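You operate a simulated robot arm through the tools that you are given. There is no shell and no other tool. Be economical: measure what you need, move in short steps, check, and stop when the job is done.

The job below is to be done with a simulated two-armed robot. You get a single attempt, and the scene is never put back.

JOB
Fold the ironed tea towel in half and turn the iron off.
Fine: dial at OFF, socket switch off, mister back on the chest. Set down upright: mister.
Where things are to end (x, y in the base frame): mister within 0.06 m of [0.49, 0.42].
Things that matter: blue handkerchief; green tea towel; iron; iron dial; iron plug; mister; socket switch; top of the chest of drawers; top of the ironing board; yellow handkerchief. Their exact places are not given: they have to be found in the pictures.

It is judged by the outcome, as a careful person would: the job done as asked, and still so three seconds after it is handed in. It fails if anything else is knocked over, pushed out of place, dropped, spilled or broken. Flat cloth is picked up by pressing the open fingertips on it (5 to 10 N) and closing them slowly along it; thin cloth reads only 2 to 8 mm in the jaws.

ROBOT AND FRAMES
Two 6-joint arms with three-finger grippers on one trunk, on a base that drives. Base frame: it is fixed to the floor where the robot stands at the start and does not move with it; the origin is under the middle of the robot, x ahead of it, y to its left, z up; the surface under the hand at the start is at about z = 0.88. Readings come in m, degrees, newtons and seconds.
The left shoulder is at the start at [0.021, 0.17, 1.52], the right one opposite. With the tool pointing down near the work surface each hand reaches from about 0.32 to 0.6 m from the robot's upright axis, wherever it stands, measured 20 degrees to its own side. Places, roughly: iron dial [0.5, 0, 1]; socket switch [0.3, -0.1, 0.8]; top of the chest of drawers [0.6, 0.3, 0.9]; top of the ironing board [0.5, -0.6, 0.9]. Payload 2.2 kg a hand.
The tool frame of a hand sits at the grasp point between the pads (the TCP): z along the fingers, y along the line on which they close. The tips reach 0.025 m beyond it. The gripper opens to 0.104 m. The gripper's body begins 0.074 m behind the TCP.
Orientation is that of the tool frame in the base frame, as a unit quaternion [w, x, y, z]. With the fingers straight down and closing along the base's y, the tool's x points along the base's -x, its y along +y and its z along -z.

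CONTROLS
- The arms move only by the tool play_rows. It takes "left_targets", "right_targets" or both (then of equal length, played together; a hand with none holds still); each is a list of rows, each an object (a shift or turn left out is 0, a gripper value left out holds the last) with "travel": the shift along the tool's x, y, z in units of 150 mm (1.0 is 150 mm), a list of three; "turn": the turn, a rotation vector about the tool's x, y, z in units of 90 degrees (1.0 is 90 degrees), a list of three; "grip": the gripper command, from -1 (shut) to 1 (fully open), values between in proportion. In form: [{"travel": [tx, ty, tz], "turn": [rx, ry, rz], "grip": grip}, ...]. A call has 1 to 12 rows; each row is the pose to reach, as a shift and turn from the pose commanded when the call began, along the tool's axes at that moment. A call with a number of a shift or a turn outside -1 to 1 is refused whole. A row lasts 0.2 s, in which the tool goes at most 0.05 m and 8.6 degrees; a call with a longer step from one row to the next is refused whole, and so is a gripper value outside its range. A pose out of reach is approached as far as the arm can. The call stops where the force on the tool passes 40 N (or 10 N more than at its start, if that is more) or the arm is blocked; 0.2 s more then pass. The fingers move at their own pace and stop on an object; they squeeze with about 43 N. The grip force told is the motor's: it shows also when the fingers shut on nothing. Time passes only in rows, and 0.2 s behind the last, so rows that repeat a pose let the fingers close. It gives the time, the measured TCP pose, the force on the tool (base axes), the opening and the grip force at its end, in the units of the frame above (readings bear some noise), with the torque about the TCP (base axes, N m) and any sound that the robot's microphone picked up.
- Cameras (640 x 400 px; columns grow to the right, rows downward): "scene" is now at [0.1506, -0.0199, 1.3993]; the picture's right is [-0.24, -0.97, 0.00], its down [-0.68, 0.17, -0.71] and it looks along [0.69, -0.17, -0.70] (base axes); focal length 214 px, centre (320, 200). "left" rides on the left gripper at [0.082, -0.003, -0.104] in its tool frame; the picture's right is [0.04, 1.00, 0.00], its down [-0.75, 0.03, -0.66] and it looks along [-0.66, 0.03, 0.75] (tool axes); focal length 256 px, centre (320, 200). "right" rides on the right gripper at [0.082, 0.003, -0.104] in its tool frame; the picture's right is [-0.04, 1.00, 0.00], its down [-0.75, -0.03, -0.66] and it looks along [-0.66, -0.03, 0.75] (tool axes); focal length 256 px, centre (320, 200).
- get_image(camera): a new picture of that camera. The clock stands still meanwhile.
- move_column(by): slides the trunk up (or, below 0, down) by that many m; the arms and the scene camera ride with it, the base frame stays. It gives what a move gives, with no picture.
- drive_base(legs): drives the robot by 1 to 6 legs, each [ahead, left, turn to the left] in m, m and degrees, along the robot's own axes; the way and the turn of a leg run together, so that a leg with both is an arc; at most 1.5 m and 180 degrees a leg. The arms and the cameras ride along, it lands a little off, and it stops where it bumps. It gives what a move gives.
- turn_head(pan, tilt): turns the head with the scene camera to pan (to the left, within 60 degrees either way) and tilt (down, from -29 to 69), counted from straight ahead of the robot. It gives what a move gives.
- probe_pixels(camera, pixels): there is no depth. For up to 12 entries [column, row, z] of the newest picture of that camera ("zoom" is the newest enlarged one), the place [x, y] in the base frame at which the ray of that pixel passes the height z, good to about 0.003 m. The clock stands still meanwhile.
- close_up(camera, box): a new picture of the part [left, top, right, bottom] of that camera's present view, enlarged. The clock stands still meanwhile.
- sign_off(): hands the job in; it is judged then, once.

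Keep the steps short. Do not move on a guess: measure, check each grasp and each placing, and mend mistakes. In all there are 80 turns and 70 pictures (those below and enlarged ones count). Leave the grippers open and the arms clear of the work at the hand-in unless told otherwise, and finish with a single line.

The tools are called after "Emit:" by a JSON object that holds its "method" and its "body". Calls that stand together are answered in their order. play_rows: Moves the arms, as the interface text tells. Its arguments: {"type":"object","properties":{"left_targets":{"type":"array"},"right_targets":{"type":"array"}},"required":[]} The other tools are called the same way: move_column (by) slides the trunk up or down; drive_base (legs) drives the base; turn_head (pan, tilt) turns the head that bears the scene camera; get_image (camera) takes a picture; probe_pixels (camera, pixels) gives the place at which the rays of pixels pass given heights; close_up (camera, box) takes an enlarged picture of a part of a camera's view; sign_off () hands the job in.

At the start:

```text
t: 0.0
left_position: [0.6204, 0.1027, 1.262]
left_tool_rot: [-0.001, 0.001, 1.0, 0.0]
left_wrist_force: [-0.7, -1.0, 0.1]
left_wrist_torque: [-0.01, 0.0, 0.01]
left_opening: 0.1038
left_gripper_force: 0.0
right_position: [0.4875, -0.4076, 1.1493]
right_tool_rot: [-0.001, 0.0, 1.0, 0.0]
right_wrist_force: [0.1, 0.3, 0.2]
right_wrist_torque: [0.0, 0.02, -0.02]
right_opening: 0.104
right_gripper_force: 0.0
trunk travel left (down, up): [-0.712, 0.03]
robot x, y, heading: [-0.002, 0.0008, 0.0]
head pan, tilt: [-13.7, 44.7]
```

scene: 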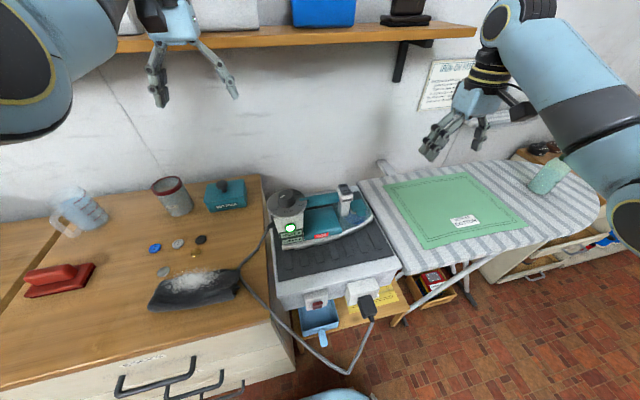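
right: 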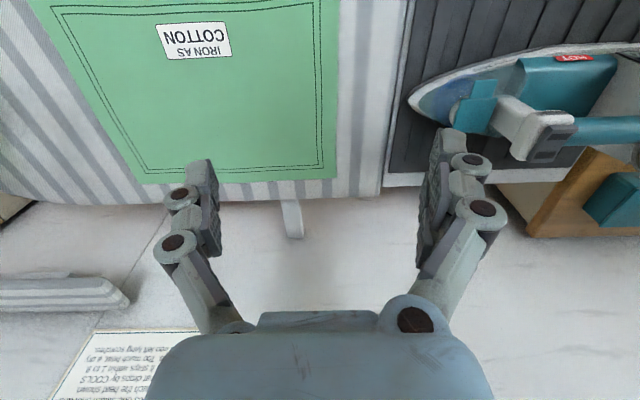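
left: 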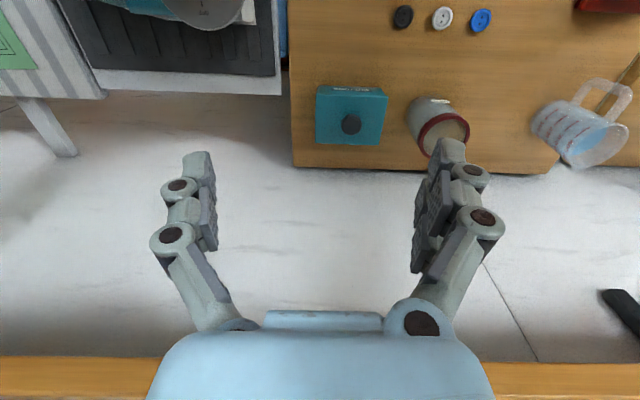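

I start by looking closely at the iron with its dial and socket, the towel with the object at its right, and the wall notice.

Emit:
{"method": "close_up", "body": {"camera": "scene", "box": [240, 170, 420, 350]}}

Emit:
{"method": "close_up", "body": {"camera": "scene", "box": [360, 50, 620, 260]}}

Emit:
{"method": "close_up", "body": {"camera": "right", "box": [40, 320, 240, 400]}}

```text
2.22 times, centred on (330, 260) of scene
```

zoom: 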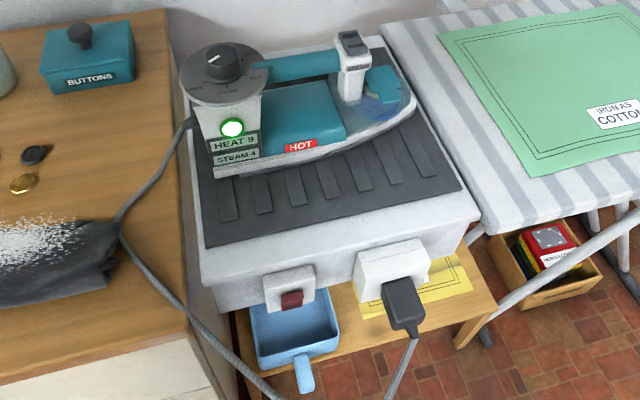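

```text
1.90 times, centred on (490, 155) of scene
```

zoom: 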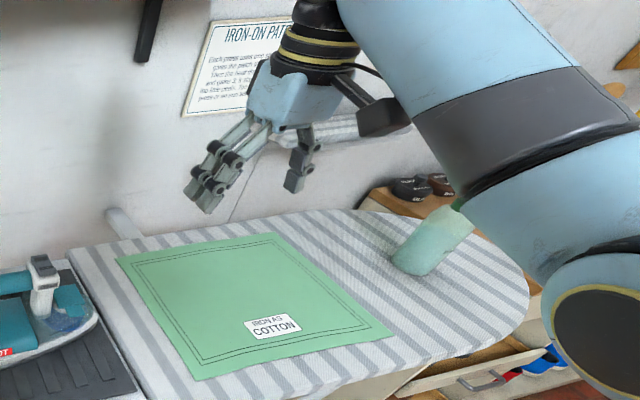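

```text
3.20 times, centred on (140, 360) of right
```

zoom: 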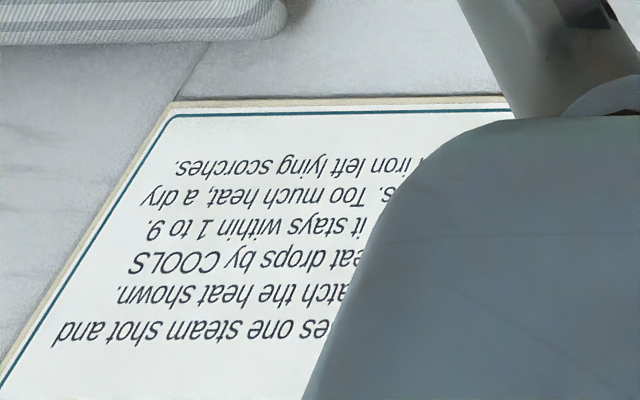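

Iron sits on its rest, dial disc on top of the tower; socket switch (red) below. The green cylinder at scene (548,176) may be the mister. I turn the head right for a better view.

Emit:
{"method": "turn_head", "body": {"pan": -50, "tilt": 40}}

Emit:
{"method": "get_image", "body": {"camera": "scene"}}

```text
t: 1.0
left_position: [0.6206, 0.1013, 1.2617]
left_tool_rot: [0.0, 0.001, 1.0, 0.0]
left_wrist_force: [-0.5, -0.5, 0.7]
left_wrist_torque: [-0.01, -0.03, -0.01]
left_opening: 0.104
left_gripper_force: 0.2
right_position: [0.4873, -0.4071, 1.1498]
right_tool_rot: [0.0, 0.0, 1.0, 0.0]
right_wrist_force: [0.0, -0.1, 0.1]
right_wrist_torque: [0.0, -0.05, 0.02]
right_opening: 0.104
right_gripper_force: 0.1
trunk travel left (down, up): [-0.712, 0.03]
robot x, y, heading: [0.0003, -0.0017, 0.0]
head pan, tilt: [-50.0, 40.0]
```

```text
63 pictures are left
```

scene: 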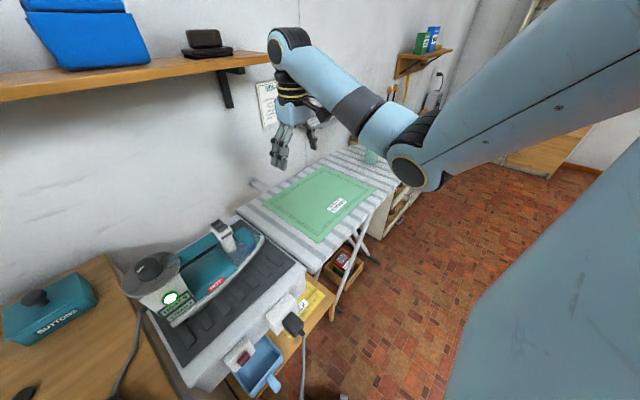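

The green cylinder at the board's right is hidden behind the arm. I bring the right hand back and to the right at its height (1.15, clear air) so its own camera sees it.

Emit:
{"method": "play_rows", "body": {"right_targets": [{"travel": [0.2, -0.2, 0]}, {"travel": [0.4, -0.4, 0]}, {"travel": [0.6, -0.6, 0]}, {"travel": [0.8, -0.8, 0]}, {"travel": [0.8, -1.0, 0]}]}}

Emit:
{"method": "get_image", "body": {"camera": "right"}}

Emit:
{"method": "get_image", "body": {"camera": "scene"}}

```text
t: 2.2
left_position: [0.6206, 0.1011, 1.2601]
left_tool_rot: [-0.001, 0.001, 1.0, 0.001]
left_wrist_force: [-0.1, 0.0, -0.8]
left_wrist_torque: [0.01, 0.01, 0.01]
left_opening: 0.1041
left_gripper_force: 0.1
right_position: [0.3688, -0.5572, 1.1488]
right_tool_rot: [0.0, 0.001, 1.0, 0.001]
right_wrist_force: [-0.5, -0.7, -0.4]
right_wrist_torque: [-0.01, 0.01, 0.01]
right_opening: 0.104
right_gripper_force: 0.0
trunk travel left (down, up): [-0.712, 0.03]
robot x, y, heading: [-0.0042, 0.0021, -0.1]
head pan, tilt: [-50.0, 40.0]
```

```text
62 pictures are left
```

right: 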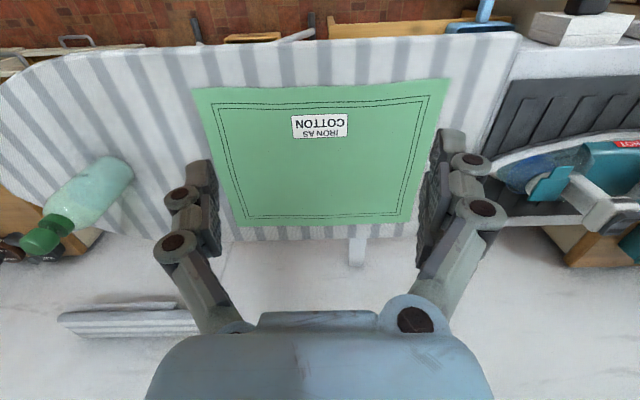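

```text
61 pictures are left
```

scene: 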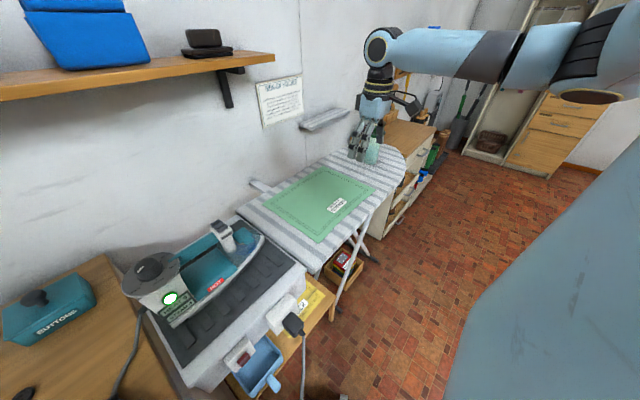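

The mister is the standing bottle with green head at right-camera (95,200). I read the notice, since it may matter, and look closely at mister and dial.

Emit:
{"method": "close_up", "body": {"camera": "scene", "box": [250, 65, 315, 130]}}

Emit:
{"method": "close_up", "body": {"camera": "right", "box": [0, 120, 200, 280]}}

Emit:
{"method": "close_up", "body": {"camera": "scene", "box": [110, 210, 320, 400]}}

Emit:
{"method": "probe_pixels", "body": {"camera": "right", "pixels": [[194, 90, 0.88], [450, 80, 0.88], [411, 222, 0.88], [232, 226, 0.88], [122, 175, 0.88], [80, 198, 0.96], [40, 235, 1.06]]}}

```text
6.15 times, centred on (282, 98) of scene
```

zoom: 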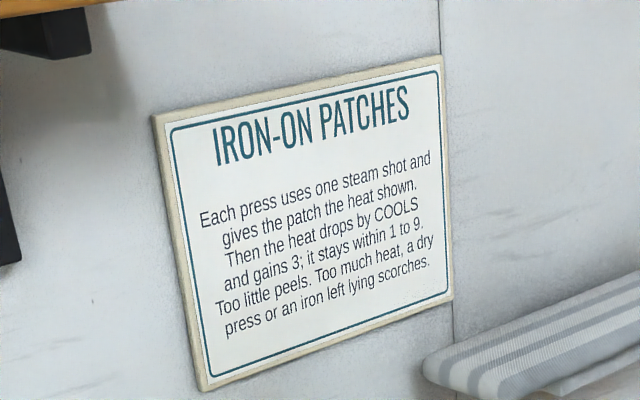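

```text
2.50 times, centred on (100, 200) of right
```

zoom: 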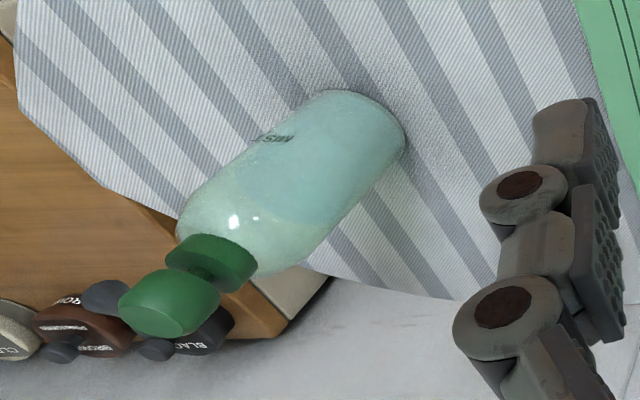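

```text
2.11 times, centred on (215, 305) of scene
```

zoom: 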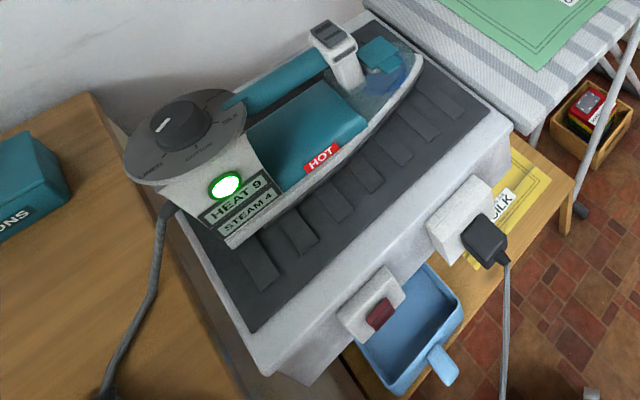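

```text
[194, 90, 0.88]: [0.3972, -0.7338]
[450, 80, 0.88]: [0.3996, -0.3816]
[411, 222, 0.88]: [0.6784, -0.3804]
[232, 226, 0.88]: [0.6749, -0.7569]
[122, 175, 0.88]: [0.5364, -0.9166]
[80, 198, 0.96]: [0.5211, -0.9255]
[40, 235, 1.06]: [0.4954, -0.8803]
```

The mister stands upright at about (0.535,-0.92). Knob is on the disc with markings; I look at it from above, as well as at the chest.

Emit:
{"method": "turn_head", "body": {"pan": 0, "tilt": 60}}

Emit:
{"method": "get_image", "body": {"camera": "scene"}}

Emit:
{"method": "close_up", "body": {"camera": "scene", "box": [260, 80, 400, 220]}}

```text
t: 3.4
left_position: [0.6208, 0.102, 1.2611]
left_tool_rot: [0.0, 0.001, 1.0, 0.001]
left_wrist_force: [-0.1, -0.2, -0.6]
left_wrist_torque: [0.04, 0.01, -0.01]
left_opening: 0.1038
left_gripper_force: 0.1
right_position: [0.368, -0.5591, 1.1493]
right_tool_rot: [0.0, 0.001, 1.0, 0.0]
right_wrist_force: [-0.1, 0.9, 0.4]
right_wrist_torque: [-0.02, -0.01, 0.0]
right_opening: 0.1039
right_gripper_force: 0.0
trunk travel left (down, up): [-0.712, 0.03]
robot x, y, heading: [-0.0034, 0.001, 0.4]
head pan, tilt: [0.0, 60.0]
```

```text
57 pictures are left
```

scene: 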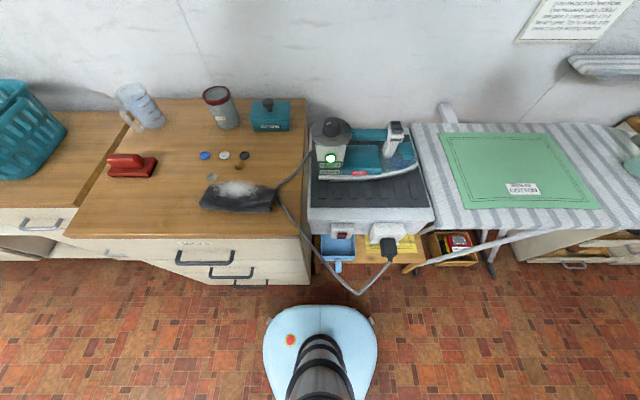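

```text
2.86 times, centred on (330, 150) of scene
```

zoom: 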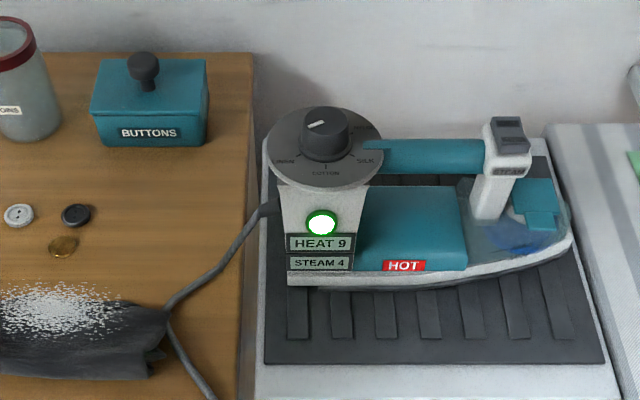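

I measure the knob, disc, and target spot on the chest (several heights guessed), and look at the knob more enlarged.

Emit:
{"method": "probe_pixels", "body": {"camera": "zoom", "pixels": [[325, 115, 1.0], [325, 115, 1.04], [325, 115, 1.08], [326, 185, 1.0], [326, 185, 1.04]]}}

Emit:
{"method": "probe_pixels", "body": {"camera": "scene", "pixels": [[240, 200, 0.88], [130, 165, 0.88], [304, 240, 0.88], [150, 120, 0.88], [222, 125, 0.88], [220, 140, 0.88], [85, 185, 0.88], [290, 100, 0.88], [205, 155, 0.88], [341, 236, 0.8], [388, 250, 0.8]]}}

Emit:
{"method": "close_up", "body": {"camera": "scene", "box": [310, 112, 354, 156]}}

```text
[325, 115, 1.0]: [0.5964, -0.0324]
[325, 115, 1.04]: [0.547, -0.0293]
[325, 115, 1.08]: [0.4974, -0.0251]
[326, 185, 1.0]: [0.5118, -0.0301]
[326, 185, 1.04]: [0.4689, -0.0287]
```

```text
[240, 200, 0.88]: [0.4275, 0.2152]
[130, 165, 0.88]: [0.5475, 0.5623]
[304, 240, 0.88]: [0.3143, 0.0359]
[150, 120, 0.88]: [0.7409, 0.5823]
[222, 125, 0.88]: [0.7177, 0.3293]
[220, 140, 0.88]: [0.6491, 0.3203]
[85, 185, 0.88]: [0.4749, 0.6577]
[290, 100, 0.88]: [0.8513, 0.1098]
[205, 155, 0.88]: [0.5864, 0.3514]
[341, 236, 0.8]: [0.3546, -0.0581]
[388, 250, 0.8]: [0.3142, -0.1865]
```

```text
9.09 times, centred on (332, 134) of scene
```

zoom: 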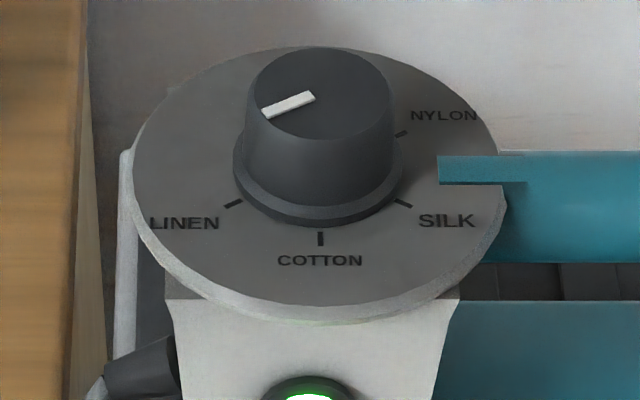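

The pointer is at LINEN; the scale runs LINEN–COTTON–SILK–NYLON counter-clockwise, OFF is presumably at the back. I bring the left hand over the dial, well above, to see its back side.

Emit:
{"method": "play_rows", "body": {"left_targets": [{"travel": [0.15, -0.22, 0.1]}, {"travel": [0.3, -0.44, 0.2]}, {"travel": [0.45, -0.66, 0.3]}, {"travel": [0.6, -0.88, 0.4]}, {"travel": [0.6, -0.88, 0.4]}]}}

Emit:
{"method": "get_image", "body": {"camera": "left"}}

```text
t: 4.8
left_position: [0.5975, 0.0694, 1.1897]
left_tool_rot: [0.006, -0.029, 0.999, 0.024]
left_wrist_force: [-1.1, 0.2, -0.4]
left_wrist_torque: [0.0, 0.0, -0.01]
left_opening: 0.104
left_gripper_force: 0.0
left hand out of reach, approached as far as the arm can: row 3, 4, 5
right_position: [0.3675, -0.5582, 1.1499]
right_tool_rot: [0.0, 0.001, 1.0, 0.001]
right_wrist_force: [0.2, -0.1, -0.1]
right_wrist_torque: [-0.01, 0.02, 0.01]
right_opening: 0.104
right_gripper_force: 0.0
trunk travel left (down, up): [-0.712, 0.03]
robot x, y, heading: [0.0021, -0.0017, 0.1]
head pan, tilt: [0.0, 60.0]
stopped in row 5 (left hand): the arm was blocked; the commanded pose is now the measured one
```

```text
54 pictures are left
```

left: 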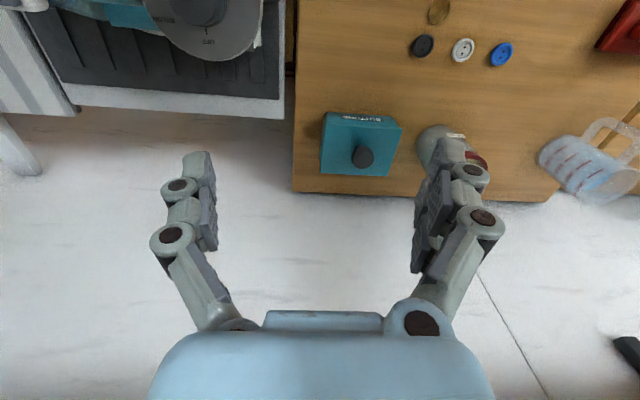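

The left hand can't reach further inward, but the back of the disc with a mark shows at (207,40). I enlarge it.

Emit:
{"method": "close_up", "body": {"camera": "left", "box": [130, 0, 280, 80]}}

Emit:
{"method": "probe_pixels", "body": {"camera": "left", "pixels": [[207, 58, 1.03], [207, 58, 1.0], [205, 30, 1.03], [145, 8, 1.03], [263, 8, 1.03]]}}

```text
4.27 times, centred on (205, 40) of left
```

zoom: 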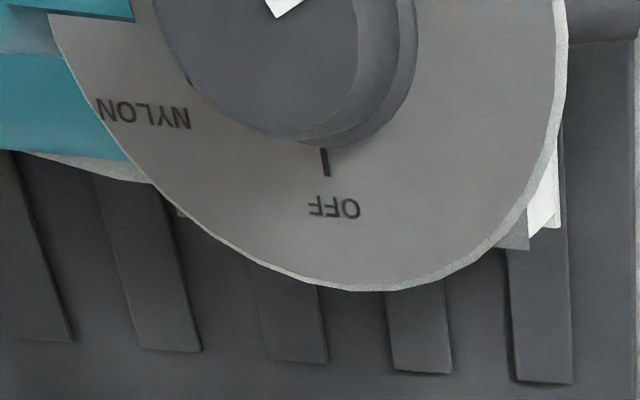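

```text
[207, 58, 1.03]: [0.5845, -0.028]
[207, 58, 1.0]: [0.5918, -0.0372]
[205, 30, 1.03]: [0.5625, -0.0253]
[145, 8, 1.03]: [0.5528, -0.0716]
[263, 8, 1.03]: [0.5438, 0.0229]
```

OFF is at the rear (+x); pointer must go LINEN→…→OFF counter-clockwise by 240°. Dial centre ≈ (0.532,-0.027), disc z≈1.03. The left hand needs the base further right; I check base front versus hanging cord.

Emit:
{"method": "probe_pixels", "body": {"camera": "scene", "pixels": [[320, 305, 0.1], [320, 305, 0.3], [355, 293, 0.5], [355, 293, 0.2], [300, 285, 0.0], [405, 272, 0.3]]}}

Emit:
{"method": "play_rows", "body": {"left_targets": [{"travel": [0.2, 0.1, -0.1]}, {"travel": [0.4, 0.2, -0.2]}, {"travel": [0.6, 0.3, -0.3]}, {"travel": [0.6, 0.3, -0.3]}]}}

```text
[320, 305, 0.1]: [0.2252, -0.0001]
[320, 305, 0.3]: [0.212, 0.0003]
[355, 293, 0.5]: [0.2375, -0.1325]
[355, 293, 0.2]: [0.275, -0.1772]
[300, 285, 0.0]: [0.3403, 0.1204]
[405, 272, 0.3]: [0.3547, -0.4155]
```

```text
t: 6.0
left_position: [0.5652, 0.127, 1.2023]
left_tool_rot: [0.017, -0.052, 0.997, 0.05]
left_wrist_force: [0.2, -0.7, -1.1]
left_wrist_torque: [-0.01, 0.03, -0.03]
left_opening: 0.1039
left_gripper_force: 0.1
left hand out of reach, approached as far as the arm can: row 2, 3, 4
right_position: [0.3681, -0.559, 1.1488]
right_tool_rot: [0.0, 0.001, 1.0, 0.001]
right_wrist_force: [0.6, 0.5, -0.3]
right_wrist_torque: [0.0, -0.05, 0.02]
right_opening: 0.104
right_gripper_force: 0.1
trunk travel left (down, up): [-0.712, 0.03]
robot x, y, heading: [-0.0011, 0.0012, 0.0]
head pan, tilt: [0.0, 60.0]
stopped in row 4 (left hand): the arm was blocked; the commanded pose is now the measured one
```

The hand is too close in at that height. I square up the left hand's orientation and reach out a bit, then drive the base 0.16 m right (parallel to the furniture; base front x≈0.22, cord clear of it).

Emit:
{"method": "play_rows", "body": {"left_targets": [{"travel": [-0.15, 0, 0], "turn": [0.03, 0.01, 0.03]}, {"travel": [-0.3, 0, 0], "turn": [0.064, 0.022, 0.066]}, {"travel": [-0.3, 0, 0], "turn": [0.064, 0.022, 0.066]}]}}

Emit:
{"method": "drive_base", "body": {"legs": [[0, -0.17, 0]]}}

Emit:
{"method": "get_image", "body": {"camera": "left"}}

```text
t: 6.8
left_position: [0.6081, 0.1264, 1.2027]
left_tool_rot: [0.0, 0.002, 1.0, -0.003]
left_wrist_force: [1.0, -0.8, -0.1]
left_wrist_torque: [0.01, -0.01, -0.01]
left_opening: 0.1038
left_gripper_force: 0.0
right_position: [0.3667, -0.5584, 1.1494]
right_tool_rot: [0.0, 0.0, 1.0, 0.001]
right_wrist_force: [-0.1, -0.7, -0.1]
right_wrist_torque: [-0.01, 0.01, -0.03]
right_opening: 0.104
right_gripper_force: 0.1
trunk travel left (down, up): [-0.712, 0.03]
robot x, y, heading: [0.001, 0.0009, 0.2]
head pan, tilt: [0.0, 60.0]
```

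```text
t: 8.2
left_position: [0.6093, -0.0408, 1.2028]
left_tool_rot: [0.0, 0.004, 1.0, -0.003]
left_wrist_force: [-0.3, -0.7, 0.4]
left_wrist_torque: [0.06, -0.01, -0.02]
left_opening: 0.1039
left_gripper_force: 0.1
right_position: [0.3663, -0.7276, 1.1495]
right_tool_rot: [0.0, 0.0, 1.0, 0.0]
right_wrist_force: [0.2, -0.3, 0.3]
right_wrist_torque: [0.03, -0.01, -0.01]
right_opening: 0.1038
right_gripper_force: 0.1
trunk travel left (down, up): [-0.712, 0.03]
robot x, y, heading: [-0.0013, -0.1676, 0.1]
head pan, tilt: [0.0, 60.0]
```

```text
52 pictures are left
```

left: 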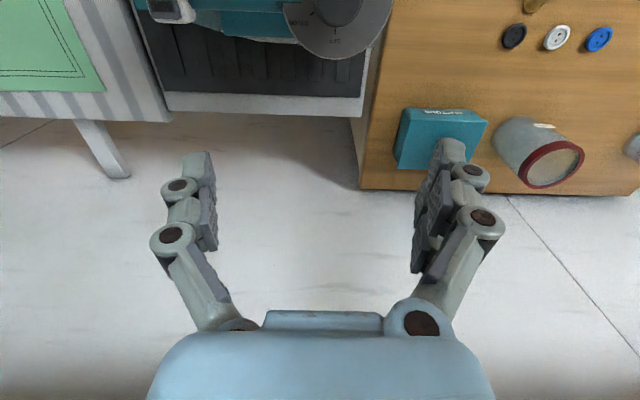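

Backing up 0.08 brings the hand right over the dial at z=1.20 (clear of the iron) and shows the whole dial.

Emit:
{"method": "drive_base", "body": {"legs": [[-0.08, 0, 0]]}}

Emit:
{"method": "get_image", "body": {"camera": "left"}}

```text
t: 9.3
left_position: [0.5273, -0.0404, 1.2019]
left_tool_rot: [0.0, 0.004, 1.0, -0.003]
left_wrist_force: [0.2, -0.1, -0.2]
left_wrist_torque: [-0.01, -0.08, 0.01]
left_opening: 0.1041
left_gripper_force: 0.1
right_position: [0.287, -0.7255, 1.1503]
right_tool_rot: [0.0, 0.001, 1.0, 0.0]
right_wrist_force: [-0.3, -0.1, 1.0]
right_wrist_torque: [0.01, -0.03, 0.01]
right_opening: 0.104
right_gripper_force: 0.1
trunk travel left (down, up): [-0.712, 0.03]
robot x, y, heading: [-0.0767, -0.1688, -0.0]
head pan, tilt: [0.0, 60.0]
```

```text
51 pictures are left
```

left: 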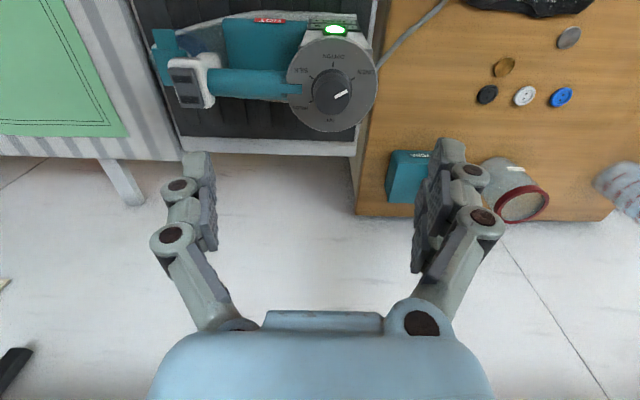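

The dial is clearly seen at (332,86), knob top about (332,92). I enlarge it and measure.

Emit:
{"method": "close_up", "body": {"camera": "left", "box": [270, 20, 400, 150]}}

Emit:
{"method": "probe_pixels", "body": {"camera": "left", "pixels": [[332, 91, 1.06], [332, 84, 1.03], [286, 84, 1.03], [378, 84, 1.03], [331, 131, 1.03], [333, 37, 1.03], [190, 75, 1.06]]}}

```text
3.08 times, centred on (335, 85) of left
```

zoom: 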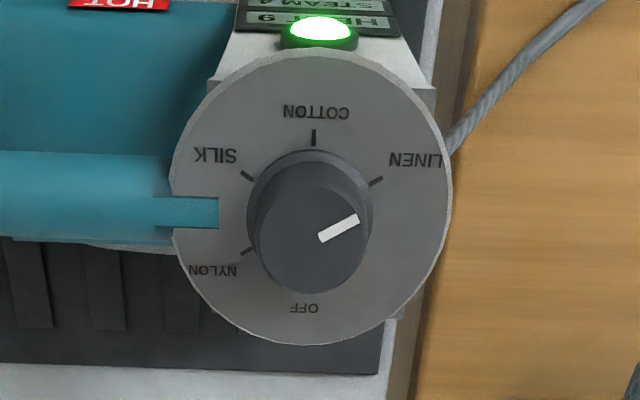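

```text
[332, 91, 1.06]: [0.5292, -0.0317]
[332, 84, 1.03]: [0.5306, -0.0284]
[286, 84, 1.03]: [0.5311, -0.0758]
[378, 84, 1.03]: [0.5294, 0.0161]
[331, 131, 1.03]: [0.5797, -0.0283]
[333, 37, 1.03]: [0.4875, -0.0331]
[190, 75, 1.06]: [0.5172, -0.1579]
```

Dial centre ≈ (0.531,-0.030), knob top ~1.06. The handle's tab lies to -y by the knob, so I want the fingers closing roughly along x. I test in the air how far the wrist turns counter-clockwise (tool z negative), narrowing the opening too.

Emit:
{"method": "play_rows", "body": {"left_targets": [{"turn": [0, 0, -0.09], "grip": 0.3}, {"turn": [0, 0, -0.18]}, {"turn": [0, 0, -0.27]}, {"turn": [0, 0, -0.36]}, {"turn": [0, 0, -0.45]}, {"turn": [0, 0, -0.54]}, {"turn": [0, 0, -0.63]}, {"turn": [0, 0, -0.72]}, {"turn": [0, 0, -0.81]}, {"turn": [0, 0, -0.9]}, {"turn": [0, 0, -0.99]}, {"turn": [0, 0, -0.99]}]}}

Emit:
{"method": "play_rows", "body": {"left_targets": [{"turn": [0, 0, -0.09]}, {"turn": [0, 0, -0.18]}, {"turn": [0, 0, -0.27]}, {"turn": [0, 0, -0.36]}, {"turn": [0, 0, -0.45]}, {"turn": [0, 0, -0.45]}]}}

```text
t: 11.9
left_position: [0.5282, -0.0419, 1.2011]
left_tool_rot: [-0.002, -0.7, 0.714, -0.002]
left_wrist_force: [0.0, -0.9, 0.4]
left_wrist_torque: [0.02, -0.04, 0.03]
left_opening: 0.0679
left_gripper_force: 0.0
right_position: [0.2861, -0.7264, 1.1499]
right_tool_rot: [0.0, 0.001, 1.0, 0.0]
right_wrist_force: [-0.4, -0.4, 0.2]
right_wrist_torque: [0.01, 0.02, 0.01]
right_opening: 0.104
right_gripper_force: 0.0
trunk travel left (down, up): [-0.712, 0.03]
robot x, y, heading: [-0.0815, -0.1673, -0.2]
head pan, tilt: [0.0, 60.0]
```

```text
t: 13.3
left_position: [0.5299, -0.0404, 1.2026]
left_tool_rot: [0.003, 0.904, -0.427, 0.001]
left_wrist_force: [-0.4, 0.3, -0.9]
left_wrist_torque: [0.0, 0.01, -0.02]
left_opening: 0.0678
left_gripper_force: 0.1
right_position: [0.2878, -0.7249, 1.1493]
right_tool_rot: [0.0, 0.001, 1.0, 0.0]
right_wrist_force: [-0.1, -0.4, 0.2]
right_wrist_torque: [0.02, 0.01, 0.01]
right_opening: 0.1042
right_gripper_force: 0.1
trunk travel left (down, up): [-0.712, 0.03]
robot x, y, heading: [-0.0798, -0.1667, -0.2]
head pan, tilt: [0.0, 60.0]
```

The wrist reaches the full +130°. Back to +50° (start of stroke), shifting over the knob centre.

Emit:
{"method": "play_rows", "body": {"left_targets": [{"turn": [0, 0, 0.09]}, {"turn": [0, 0, 0.18]}, {"turn": [0, 0, 0.27]}, {"turn": [0, 0, 0.36]}, {"turn": [0, 0, 0.45]}, {"turn": [0, 0, 0.54]}, {"turn": [0, 0, 0.63], "travel": [-0.045, -0.055, 0]}, {"turn": [0, 0, 0.72], "travel": [-0.045, -0.055, 0]}, {"turn": [0, 0, 0.81], "travel": [-0.045, -0.055, 0]}, {"turn": [0, 0, 0.88], "travel": [-0.045, -0.055, 0]}, {"turn": [0, 0, 0.88], "travel": [-0.045, -0.055, 0]}]}}

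Emit:
{"method": "play_rows", "body": {"left_targets": [{"travel": [0, 0, 0.25]}, {"travel": [0, 0, 0.5]}, {"travel": [0, 0, 0.5]}]}}

Emit:
{"method": "get_image", "body": {"camera": "left"}}

Emit:
{"method": "close_up", "body": {"camera": "scene", "box": [200, 60, 340, 200]}}

```text
t: 15.7
left_position: [0.5298, -0.0301, 1.2021]
left_tool_rot: [-0.001, -0.422, 0.907, -0.002]
left_wrist_force: [-0.2, 0.3, 0.0]
left_wrist_torque: [0.01, 0.01, -0.02]
left_opening: 0.0677
left_gripper_force: 0.1
right_position: [0.2874, -0.7268, 1.1484]
right_tool_rot: [0.0, 0.001, 1.0, 0.001]
right_wrist_force: [-0.2, 0.1, 0.8]
right_wrist_torque: [0.01, 0.01, 0.0]
right_opening: 0.1038
right_gripper_force: 0.1
trunk travel left (down, up): [-0.712, 0.03]
robot x, y, heading: [-0.0783, -0.1646, -0.3]
head pan, tilt: [0.0, 60.0]
```

```text
t: 16.5
left_position: [0.5325, -0.0331, 1.127]
left_tool_rot: [-0.001, -0.423, 0.906, -0.003]
left_wrist_force: [-0.8, -0.1, -0.1]
left_wrist_torque: [-0.01, -0.01, -0.02]
left_opening: 0.0678
left_gripper_force: 0.2
right_position: [0.2866, -0.7261, 1.1497]
right_tool_rot: [0.0, 0.001, 1.0, 0.0]
right_wrist_force: [0.2, 0.5, -0.3]
right_wrist_torque: [-0.01, -0.01, -0.03]
right_opening: 0.1041
right_gripper_force: 0.0
trunk travel left (down, up): [-0.712, 0.03]
robot x, y, heading: [-0.078, -0.1672, -0.0]
head pan, tilt: [0.0, 60.0]
```

```text
49 pictures are left
```

left: 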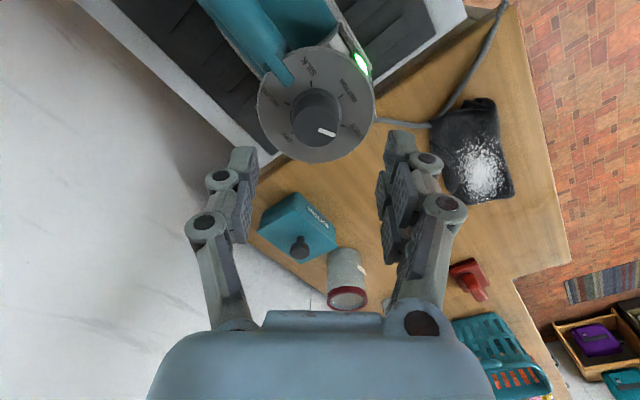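

```text
2.86 times, centred on (270, 130) of scene
```

zoom: 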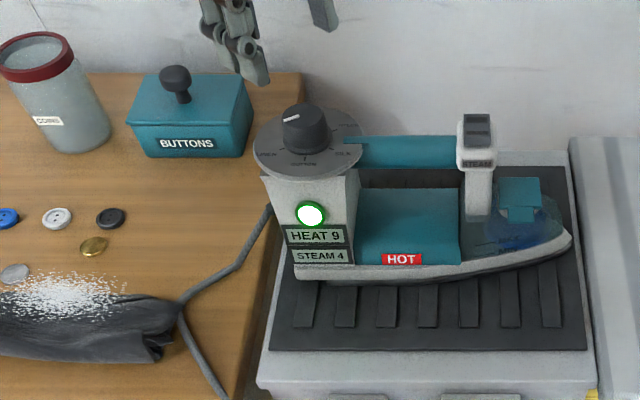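

The knob appears centred between the fingers. I measure its top again from here, to verify height and centre.

Emit:
{"method": "probe_pixels", "body": {"camera": "left", "pixels": [[316, 117, 1.04], [316, 117, 1.05], [316, 117, 1.06], [316, 103, 1.03], [316, 103, 1.02], [316, 163, 1.03], [316, 163, 1.02], [316, 47, 1.03], [316, 47, 1.02]]}}

Emit:
{"method": "probe_pixels", "body": {"camera": "zoom", "pixels": [[305, 114, 1.04], [305, 114, 1.05], [305, 114, 1.06], [253, 143, 1.02], [363, 143, 1.02], [253, 143, 1.03], [363, 143, 1.03]]}}

```text
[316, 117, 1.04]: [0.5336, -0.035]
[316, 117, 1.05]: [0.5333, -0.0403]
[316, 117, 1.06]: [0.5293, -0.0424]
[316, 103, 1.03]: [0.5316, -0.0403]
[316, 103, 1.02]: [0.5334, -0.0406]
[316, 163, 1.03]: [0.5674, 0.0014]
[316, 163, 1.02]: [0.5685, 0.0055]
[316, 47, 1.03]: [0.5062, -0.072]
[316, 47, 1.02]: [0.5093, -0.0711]
```

```text
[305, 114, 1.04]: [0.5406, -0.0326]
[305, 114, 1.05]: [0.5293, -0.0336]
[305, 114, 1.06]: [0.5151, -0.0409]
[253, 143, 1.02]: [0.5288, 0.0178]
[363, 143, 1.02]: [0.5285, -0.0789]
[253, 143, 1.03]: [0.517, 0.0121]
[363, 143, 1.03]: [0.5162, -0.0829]
```

Knob centre ≈ (0.533,-0.034), top ≈1.047, disc ≈1.02; the TCP is aligned. I go down to z≈1.053 (tips at 1.028) and close.

Emit:
{"method": "play_rows", "body": {"left_targets": [{"travel": [0, 0, 0.2]}, {"travel": [0, 0, 0.35]}, {"travel": [0, 0, 0.43]}, {"travel": [0, 0, 0.49]}, {"travel": [0, 0, 0.49], "grip": 0}, {"travel": [0, 0, 0.49], "grip": -0.3}, {"travel": [0, 0, 0.49], "grip": -0.5}, {"travel": [0, 0, 0.49], "grip": -0.5}]}}

Emit:
{"method": "get_image", "body": {"camera": "left"}}

```text
t: 18.3
left_position: [0.5327, -0.0318, 1.0547]
left_tool_rot: [-0.001, -0.423, 0.906, -0.003]
left_wrist_force: [8.5, -5.2, 5.3]
left_wrist_torque: [-0.08, -0.58, 0.1]
left_opening: 0.0376
left_gripper_force: 42.8
right_position: [0.2881, -0.7273, 1.1488]
right_tool_rot: [-0.001, 0.002, 1.0, 0.001]
right_wrist_force: [0.2, 0.6, 0.6]
right_wrist_torque: [0.0, 0.0, 0.03]
right_opening: 0.1042
right_gripper_force: 0.1
trunk travel left (down, up): [-0.712, 0.03]
robot x, y, heading: [-0.0812, -0.1663, -0.0]
head pan, tilt: [0.0, 60.0]
```

```text
47 pictures are left
```

left: 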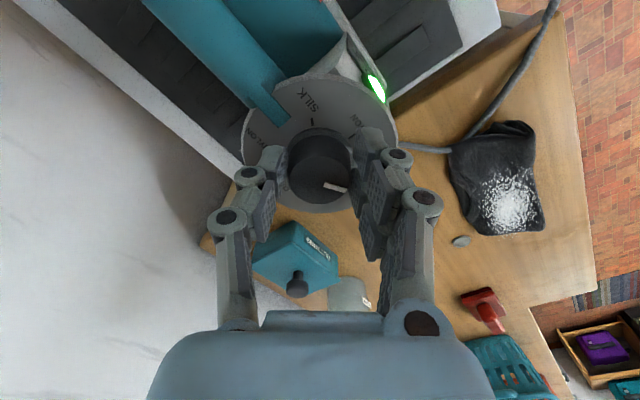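

The knob is held (37.6 mm). I turn 80° counter-clockwise.

Emit:
{"method": "play_rows", "body": {"left_targets": [{"turn": [0, 0, -0.09]}, {"turn": [0, 0, -0.18]}, {"turn": [0, 0, -0.27]}, {"turn": [0, 0, -0.36]}, {"turn": [0, 0, -0.45]}, {"turn": [0, 0, -0.54]}, {"turn": [0, 0, -0.63]}, {"turn": [0, 0, -0.72]}, {"turn": [0, 0, -0.81]}, {"turn": [0, 0, -0.88]}, {"turn": [0, 0, -0.88]}]}}

Emit:
{"method": "get_image", "body": {"camera": "left"}}

```text
t: 20.7
left_position: [0.5314, -0.0267, 1.0546]
left_tool_rot: [0.001, 0.904, -0.428, 0.001]
left_wrist_force: [9.7, 16.0, 18.7]
left_wrist_torque: [0.91, -0.18, -0.1]
left_opening: 0.0377
left_gripper_force: 43.1
right_position: [0.2878, -0.7244, 1.1504]
right_tool_rot: [0.0, 0.0, 1.0, 0.0]
right_wrist_force: [-0.3, -1.0, 0.3]
right_wrist_torque: [0.03, 0.0, -0.02]
right_opening: 0.1041
right_gripper_force: 0.0
trunk travel left (down, up): [-0.712, 0.03]
robot x, y, heading: [-0.0775, -0.168, -0.2]
head pan, tilt: [0.0, 60.0]
```

```text
46 pictures are left
```

left: 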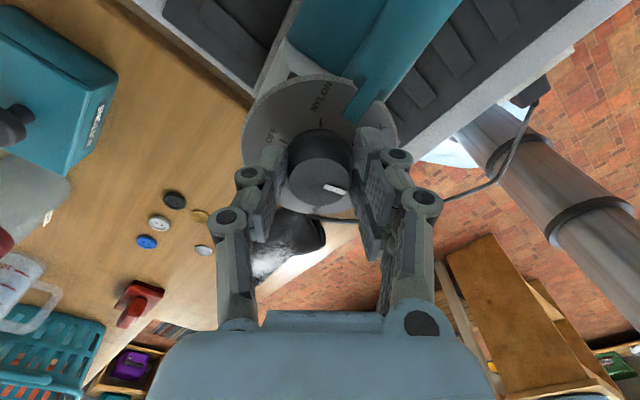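

The pointer turned with the fingers by 80°. Side forces rose to 16 N, so I release, lift, and check nothing shifted.

Emit:
{"method": "play_rows", "body": {"left_targets": [{"grip": 0.3}, {"grip": 0.3}, {"grip": 0.3, "travel": [0, 0, -0.1]}, {"travel": [0, 0, -0.3]}, {"travel": [0, 0, -0.49]}]}}

Emit:
{"method": "play_rows", "body": {"left_targets": [{"turn": [0, 0, 0.09]}, {"turn": [0, 0, 0.18]}, {"turn": [0, 0, 0.27]}, {"turn": [0, 0, 0.36]}, {"turn": [0, 0, 0.45]}, {"turn": [0, 0, 0.54]}, {"turn": [0, 0, 0.63]}, {"turn": [0, 0, 0.72]}, {"turn": [0, 0, 0.81]}, {"turn": [0, 0, 0.88]}, {"turn": [0, 0, 0.88]}]}}

Emit:
{"method": "get_image", "body": {"camera": "left"}}

Emit:
{"method": "close_up", "body": {"camera": "scene", "box": [200, 60, 340, 200]}}

Emit:
{"method": "probe_pixels", "body": {"camera": "zoom", "pixels": [[305, 114, 1.047], [253, 143, 1.02], [363, 143, 1.02]]}}

```text
t: 21.9
left_position: [0.5286, -0.0288, 1.1278]
left_tool_rot: [0.002, 0.903, -0.429, 0.0]
left_wrist_force: [0.9, -0.1, 0.2]
left_wrist_torque: [-0.01, 0.0, -0.03]
left_opening: 0.0677
left_gripper_force: 0.0
right_position: [0.2875, -0.7264, 1.1505]
right_tool_rot: [0.0, 0.001, 1.0, 0.0]
right_wrist_force: [-0.6, -0.5, 0.5]
right_wrist_torque: [0.0, 0.03, -0.01]
right_opening: 0.1042
right_gripper_force: 0.0
trunk travel left (down, up): [-0.712, 0.03]
robot x, y, heading: [-0.0772, -0.1683, -0.2]
head pan, tilt: [0.0, 60.0]
```

```text
t: 24.3
left_position: [0.5312, -0.031, 1.1255]
left_tool_rot: [-0.001, -0.422, 0.907, -0.002]
left_wrist_force: [-0.5, 0.4, 0.7]
left_wrist_torque: [0.03, -0.02, 0.0]
left_opening: 0.0679
left_gripper_force: 0.1
right_position: [0.2869, -0.7266, 1.1486]
right_tool_rot: [0.0, 0.0, 1.0, 0.0]
right_wrist_force: [-0.1, -0.6, 0.3]
right_wrist_torque: [-0.01, 0.0, 0.01]
right_opening: 0.1042
right_gripper_force: 0.0
trunk travel left (down, up): [-0.712, 0.03]
robot x, y, heading: [-0.076, -0.1672, 0.1]
head pan, tilt: [0.0, 60.0]
```

```text
45 pictures are left
```

left: 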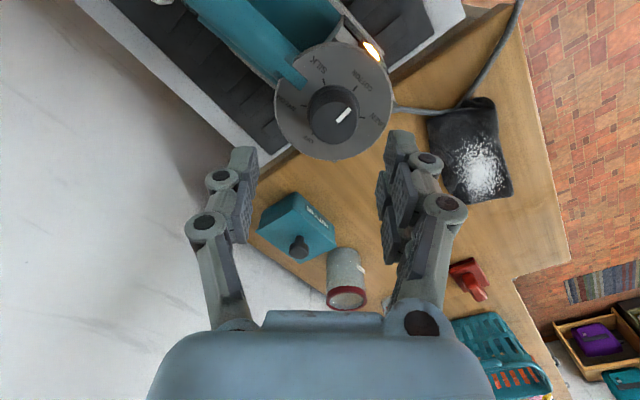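

```text
2.86 times, centred on (270, 130) of scene
```

zoom: 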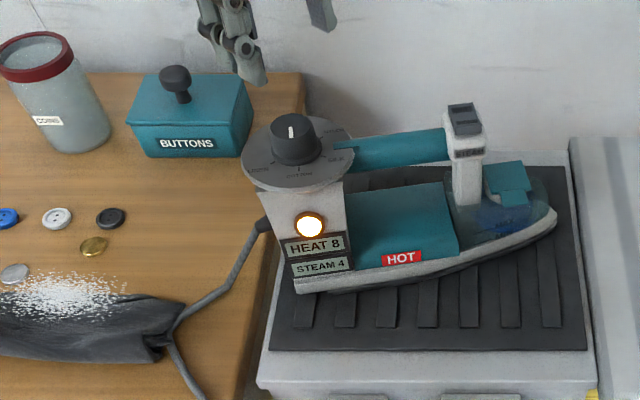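

```text
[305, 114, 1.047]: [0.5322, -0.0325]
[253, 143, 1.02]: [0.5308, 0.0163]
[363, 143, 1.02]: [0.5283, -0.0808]
```

The dial clicked to COTTON (60°), light amber, HEAT 8. But the whole iron twisted and slid about 1 cm, because the hand was a few mm off the knob axis. I measure the knob's new centre precisely before the next stroke.

Emit:
{"method": "close_up", "body": {"camera": "left", "box": [260, 30, 400, 170]}}

```text
2.86 times, centred on (330, 100) of left
```

zoom: 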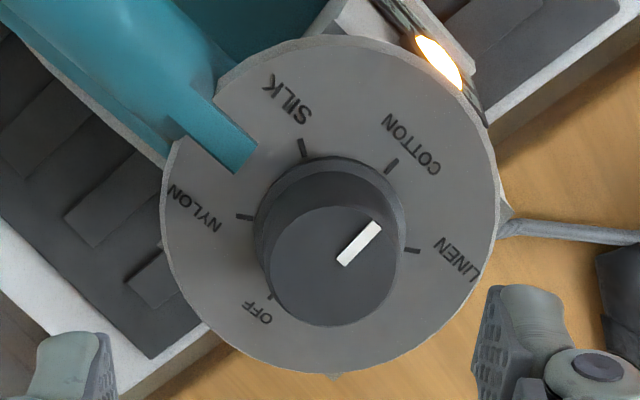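

Emit:
{"method": "probe_pixels", "body": {"camera": "zoom", "pixels": [[329, 232, 1.02], [329, 232, 1.025], [331, 230, 1.02], [334, 262, 1.045], [334, 262, 1.05], [328, 232, 1.022], [333, 261, 1.048], [243, 217, 1.022], [412, 250, 1.022], [392, 165, 1.022], [270, 296, 1.022]]}}

```text
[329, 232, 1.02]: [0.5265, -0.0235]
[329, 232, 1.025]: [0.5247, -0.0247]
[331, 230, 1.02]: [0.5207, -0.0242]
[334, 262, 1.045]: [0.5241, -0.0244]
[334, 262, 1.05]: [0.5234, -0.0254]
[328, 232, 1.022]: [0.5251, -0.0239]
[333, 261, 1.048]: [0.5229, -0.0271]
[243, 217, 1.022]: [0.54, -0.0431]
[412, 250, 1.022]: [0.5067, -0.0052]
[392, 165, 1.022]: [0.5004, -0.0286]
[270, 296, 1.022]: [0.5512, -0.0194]
```

Knob axis is now at (0.5245,-0.0245), iron twisted ≈9° counter-clockwise. I align on the axis, start angle +10°, go down and close, then check side force.

Emit:
{"method": "play_rows", "body": {"left_targets": [{"travel": [-0.005, 0.062, 0], "turn": [0, 0, -0.06]}, {"travel": [-0.005, 0.062, 0], "turn": [0, 0, -0.11]}, {"travel": [-0.005, 0.062, 0.2], "turn": [0, 0, -0.11]}, {"travel": [-0.005, 0.062, 0.35], "turn": [0, 0, -0.11]}, {"travel": [-0.005, 0.062, 0.48], "turn": [0, 0, -0.11]}, {"travel": [-0.005, 0.062, 0.48], "turn": [0, 0, -0.11], "grip": 0}, {"travel": [-0.005, 0.062, 0.48], "turn": [0, 0, -0.11], "grip": -0.15}, {"travel": [-0.005, 0.062, 0.48], "turn": [0, 0, -0.11], "grip": -0.24}, {"travel": [-0.005, 0.062, 0.48], "turn": [0, 0, -0.11], "grip": -0.3}, {"travel": [-0.005, 0.062, 0.48], "turn": [0, 0, -0.11], "grip": -0.3}]}}

```text
t: 26.5
left_position: [0.5218, -0.0244, 1.054]
left_tool_rot: [-0.002, -0.5, 0.866, -0.002]
left_wrist_force: [-0.2, 0.1, 0.3]
left_wrist_torque: [-0.07, 0.05, -0.01]
left_opening: 0.0383
left_gripper_force: 43.3
right_position: [0.2873, -0.7278, 1.1495]
right_tool_rot: [0.0, 0.001, 1.0, 0.0]
right_wrist_force: [0.5, -0.1, 0.0]
right_wrist_torque: [-0.03, 0.0, -0.02]
right_opening: 0.104
right_gripper_force: 0.0
trunk travel left (down, up): [-0.712, 0.03]
robot x, y, heading: [-0.0787, -0.1676, -0.1]
head pan, tilt: [0.0, 60.0]
```

No side force: well centred. I turn 60° slowly and read the forces.

Emit:
{"method": "play_rows", "body": {"left_targets": [{"turn": [0, 0, -0.07]}, {"turn": [0, 0, -0.14]}, {"turn": [0, 0, -0.21]}, {"turn": [0, 0, -0.28]}, {"turn": [0, 0, -0.35]}, {"turn": [0, 0, -0.42]}, {"turn": [0, 0, -0.49]}, {"turn": [0, 0, -0.56]}, {"turn": [0, 0, -0.63]}, {"turn": [0, 0, -0.7]}, {"turn": [0, 0, -0.7]}]}}

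Emit:
{"method": "close_up", "body": {"camera": "scene", "box": [200, 60, 340, 200]}}

```text
t: 28.9
left_position: [0.5243, -0.025, 1.0532]
left_tool_rot: [0.002, 0.879, -0.476, 0.001]
left_wrist_force: [-0.9, 0.8, 0.3]
left_wrist_torque: [-0.11, -0.04, -0.03]
left_opening: 0.0378
left_gripper_force: 42.6
right_position: [0.2887, -0.726, 1.15]
right_tool_rot: [0.0, 0.002, 1.0, 0.0]
right_wrist_force: [-1.1, -0.5, 0.5]
right_wrist_torque: [0.01, -0.04, -0.01]
right_opening: 0.1039
right_gripper_force: 0.1
trunk travel left (down, up): [-0.712, 0.03]
robot x, y, heading: [-0.0774, -0.1685, -0.1]
head pan, tilt: [0.0, 60.0]
```

```text
2.86 times, centred on (270, 130) of scene
```

zoom: 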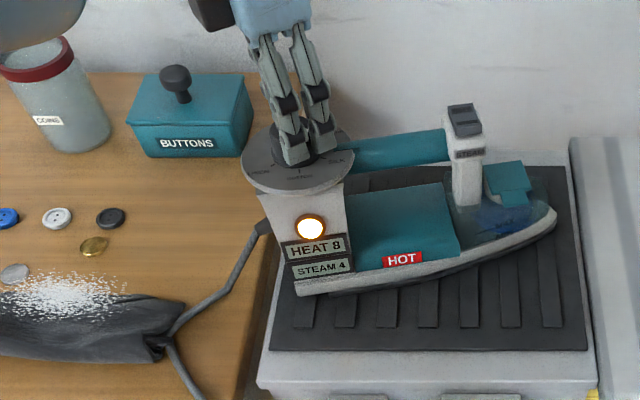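

Iron stayed put, no side force. Release, lift, rotate back 63°, and view the pointer.

Emit:
{"method": "play_rows", "body": {"left_targets": [{"grip": 0.3}, {"grip": 0.3}, {"travel": [0, 0, -0.15]}, {"travel": [0, 0, -0.3]}, {"travel": [0, 0, -0.45]}, {"travel": [0, 0, -0.45]}]}}

Emit:
{"method": "play_rows", "body": {"left_targets": [{"turn": [0, 0, 0.07]}, {"turn": [0, 0, 0.14]}, {"turn": [0, 0, 0.21]}, {"turn": [0, 0, 0.28]}, {"turn": [0, 0, 0.35]}, {"turn": [0, 0, 0.42]}, {"turn": [0, 0, 0.49]}, {"turn": [0, 0, 0.56]}, {"turn": [0, 0, 0.63]}, {"turn": [0, 0, 0.7]}, {"turn": [0, 0, 0.7]}]}}

Emit:
{"method": "close_up", "body": {"camera": "left", "box": [260, 30, 400, 170]}}

```text
t: 30.3
left_position: [0.524, -0.0234, 1.1235]
left_tool_rot: [0.002, 0.878, -0.478, 0.001]
left_wrist_force: [0.6, 0.0, -0.3]
left_wrist_torque: [-0.01, 0.02, 0.02]
left_opening: 0.0679
left_gripper_force: 0.0
right_position: [0.2865, -0.7262, 1.1495]
right_tool_rot: [0.0, 0.0, 1.0, 0.001]
right_wrist_force: [-0.3, 0.1, -0.8]
right_wrist_torque: [0.03, 0.01, -0.02]
right_opening: 0.1042
right_gripper_force: 0.0
trunk travel left (down, up): [-0.712, 0.03]
robot x, y, heading: [-0.0789, -0.1656, -0.1]
head pan, tilt: [0.0, 60.0]
```

```text
t: 32.7
left_position: [0.5253, -0.0238, 1.1222]
left_tool_rot: [-0.003, -0.499, 0.867, -0.002]
left_wrist_force: [-0.3, -0.3, 0.2]
left_wrist_torque: [-0.01, -0.02, -0.01]
left_opening: 0.0675
left_gripper_force: 0.1
right_position: [0.2871, -0.7271, 1.1487]
right_tool_rot: [0.0, 0.001, 1.0, 0.0]
right_wrist_force: [0.1, 0.2, 0.0]
right_wrist_torque: [0.01, 0.0, 0.01]
right_opening: 0.104
right_gripper_force: 0.1
trunk travel left (down, up): [-0.712, 0.03]
robot x, y, heading: [-0.0779, -0.1662, 0.1]
head pan, tilt: [0.0, 60.0]
```

```text
2.86 times, centred on (330, 100) of left
```

zoom: 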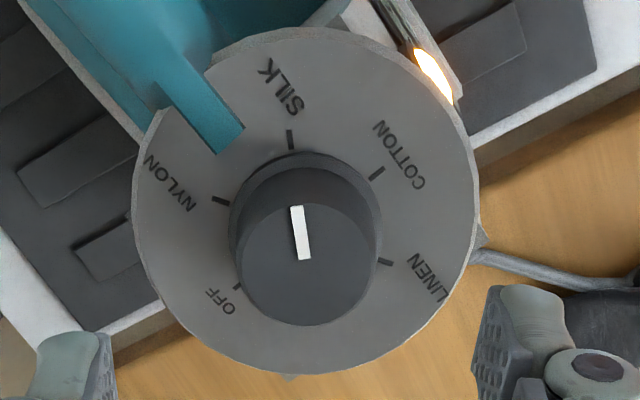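

Now at SILK. I re-measure the axis before the next stroke.

Emit:
{"method": "probe_pixels", "body": {"camera": "zoom", "pixels": [[309, 262, 1.047], [386, 262, 1.022], [220, 201, 1.022], [238, 287, 1.022], [377, 173, 1.022], [309, 262, 1.047]]}}

```text
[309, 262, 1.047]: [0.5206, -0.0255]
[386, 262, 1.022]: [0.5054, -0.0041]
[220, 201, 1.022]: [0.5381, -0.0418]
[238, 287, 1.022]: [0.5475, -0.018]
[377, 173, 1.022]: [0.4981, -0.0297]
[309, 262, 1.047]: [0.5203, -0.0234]
```

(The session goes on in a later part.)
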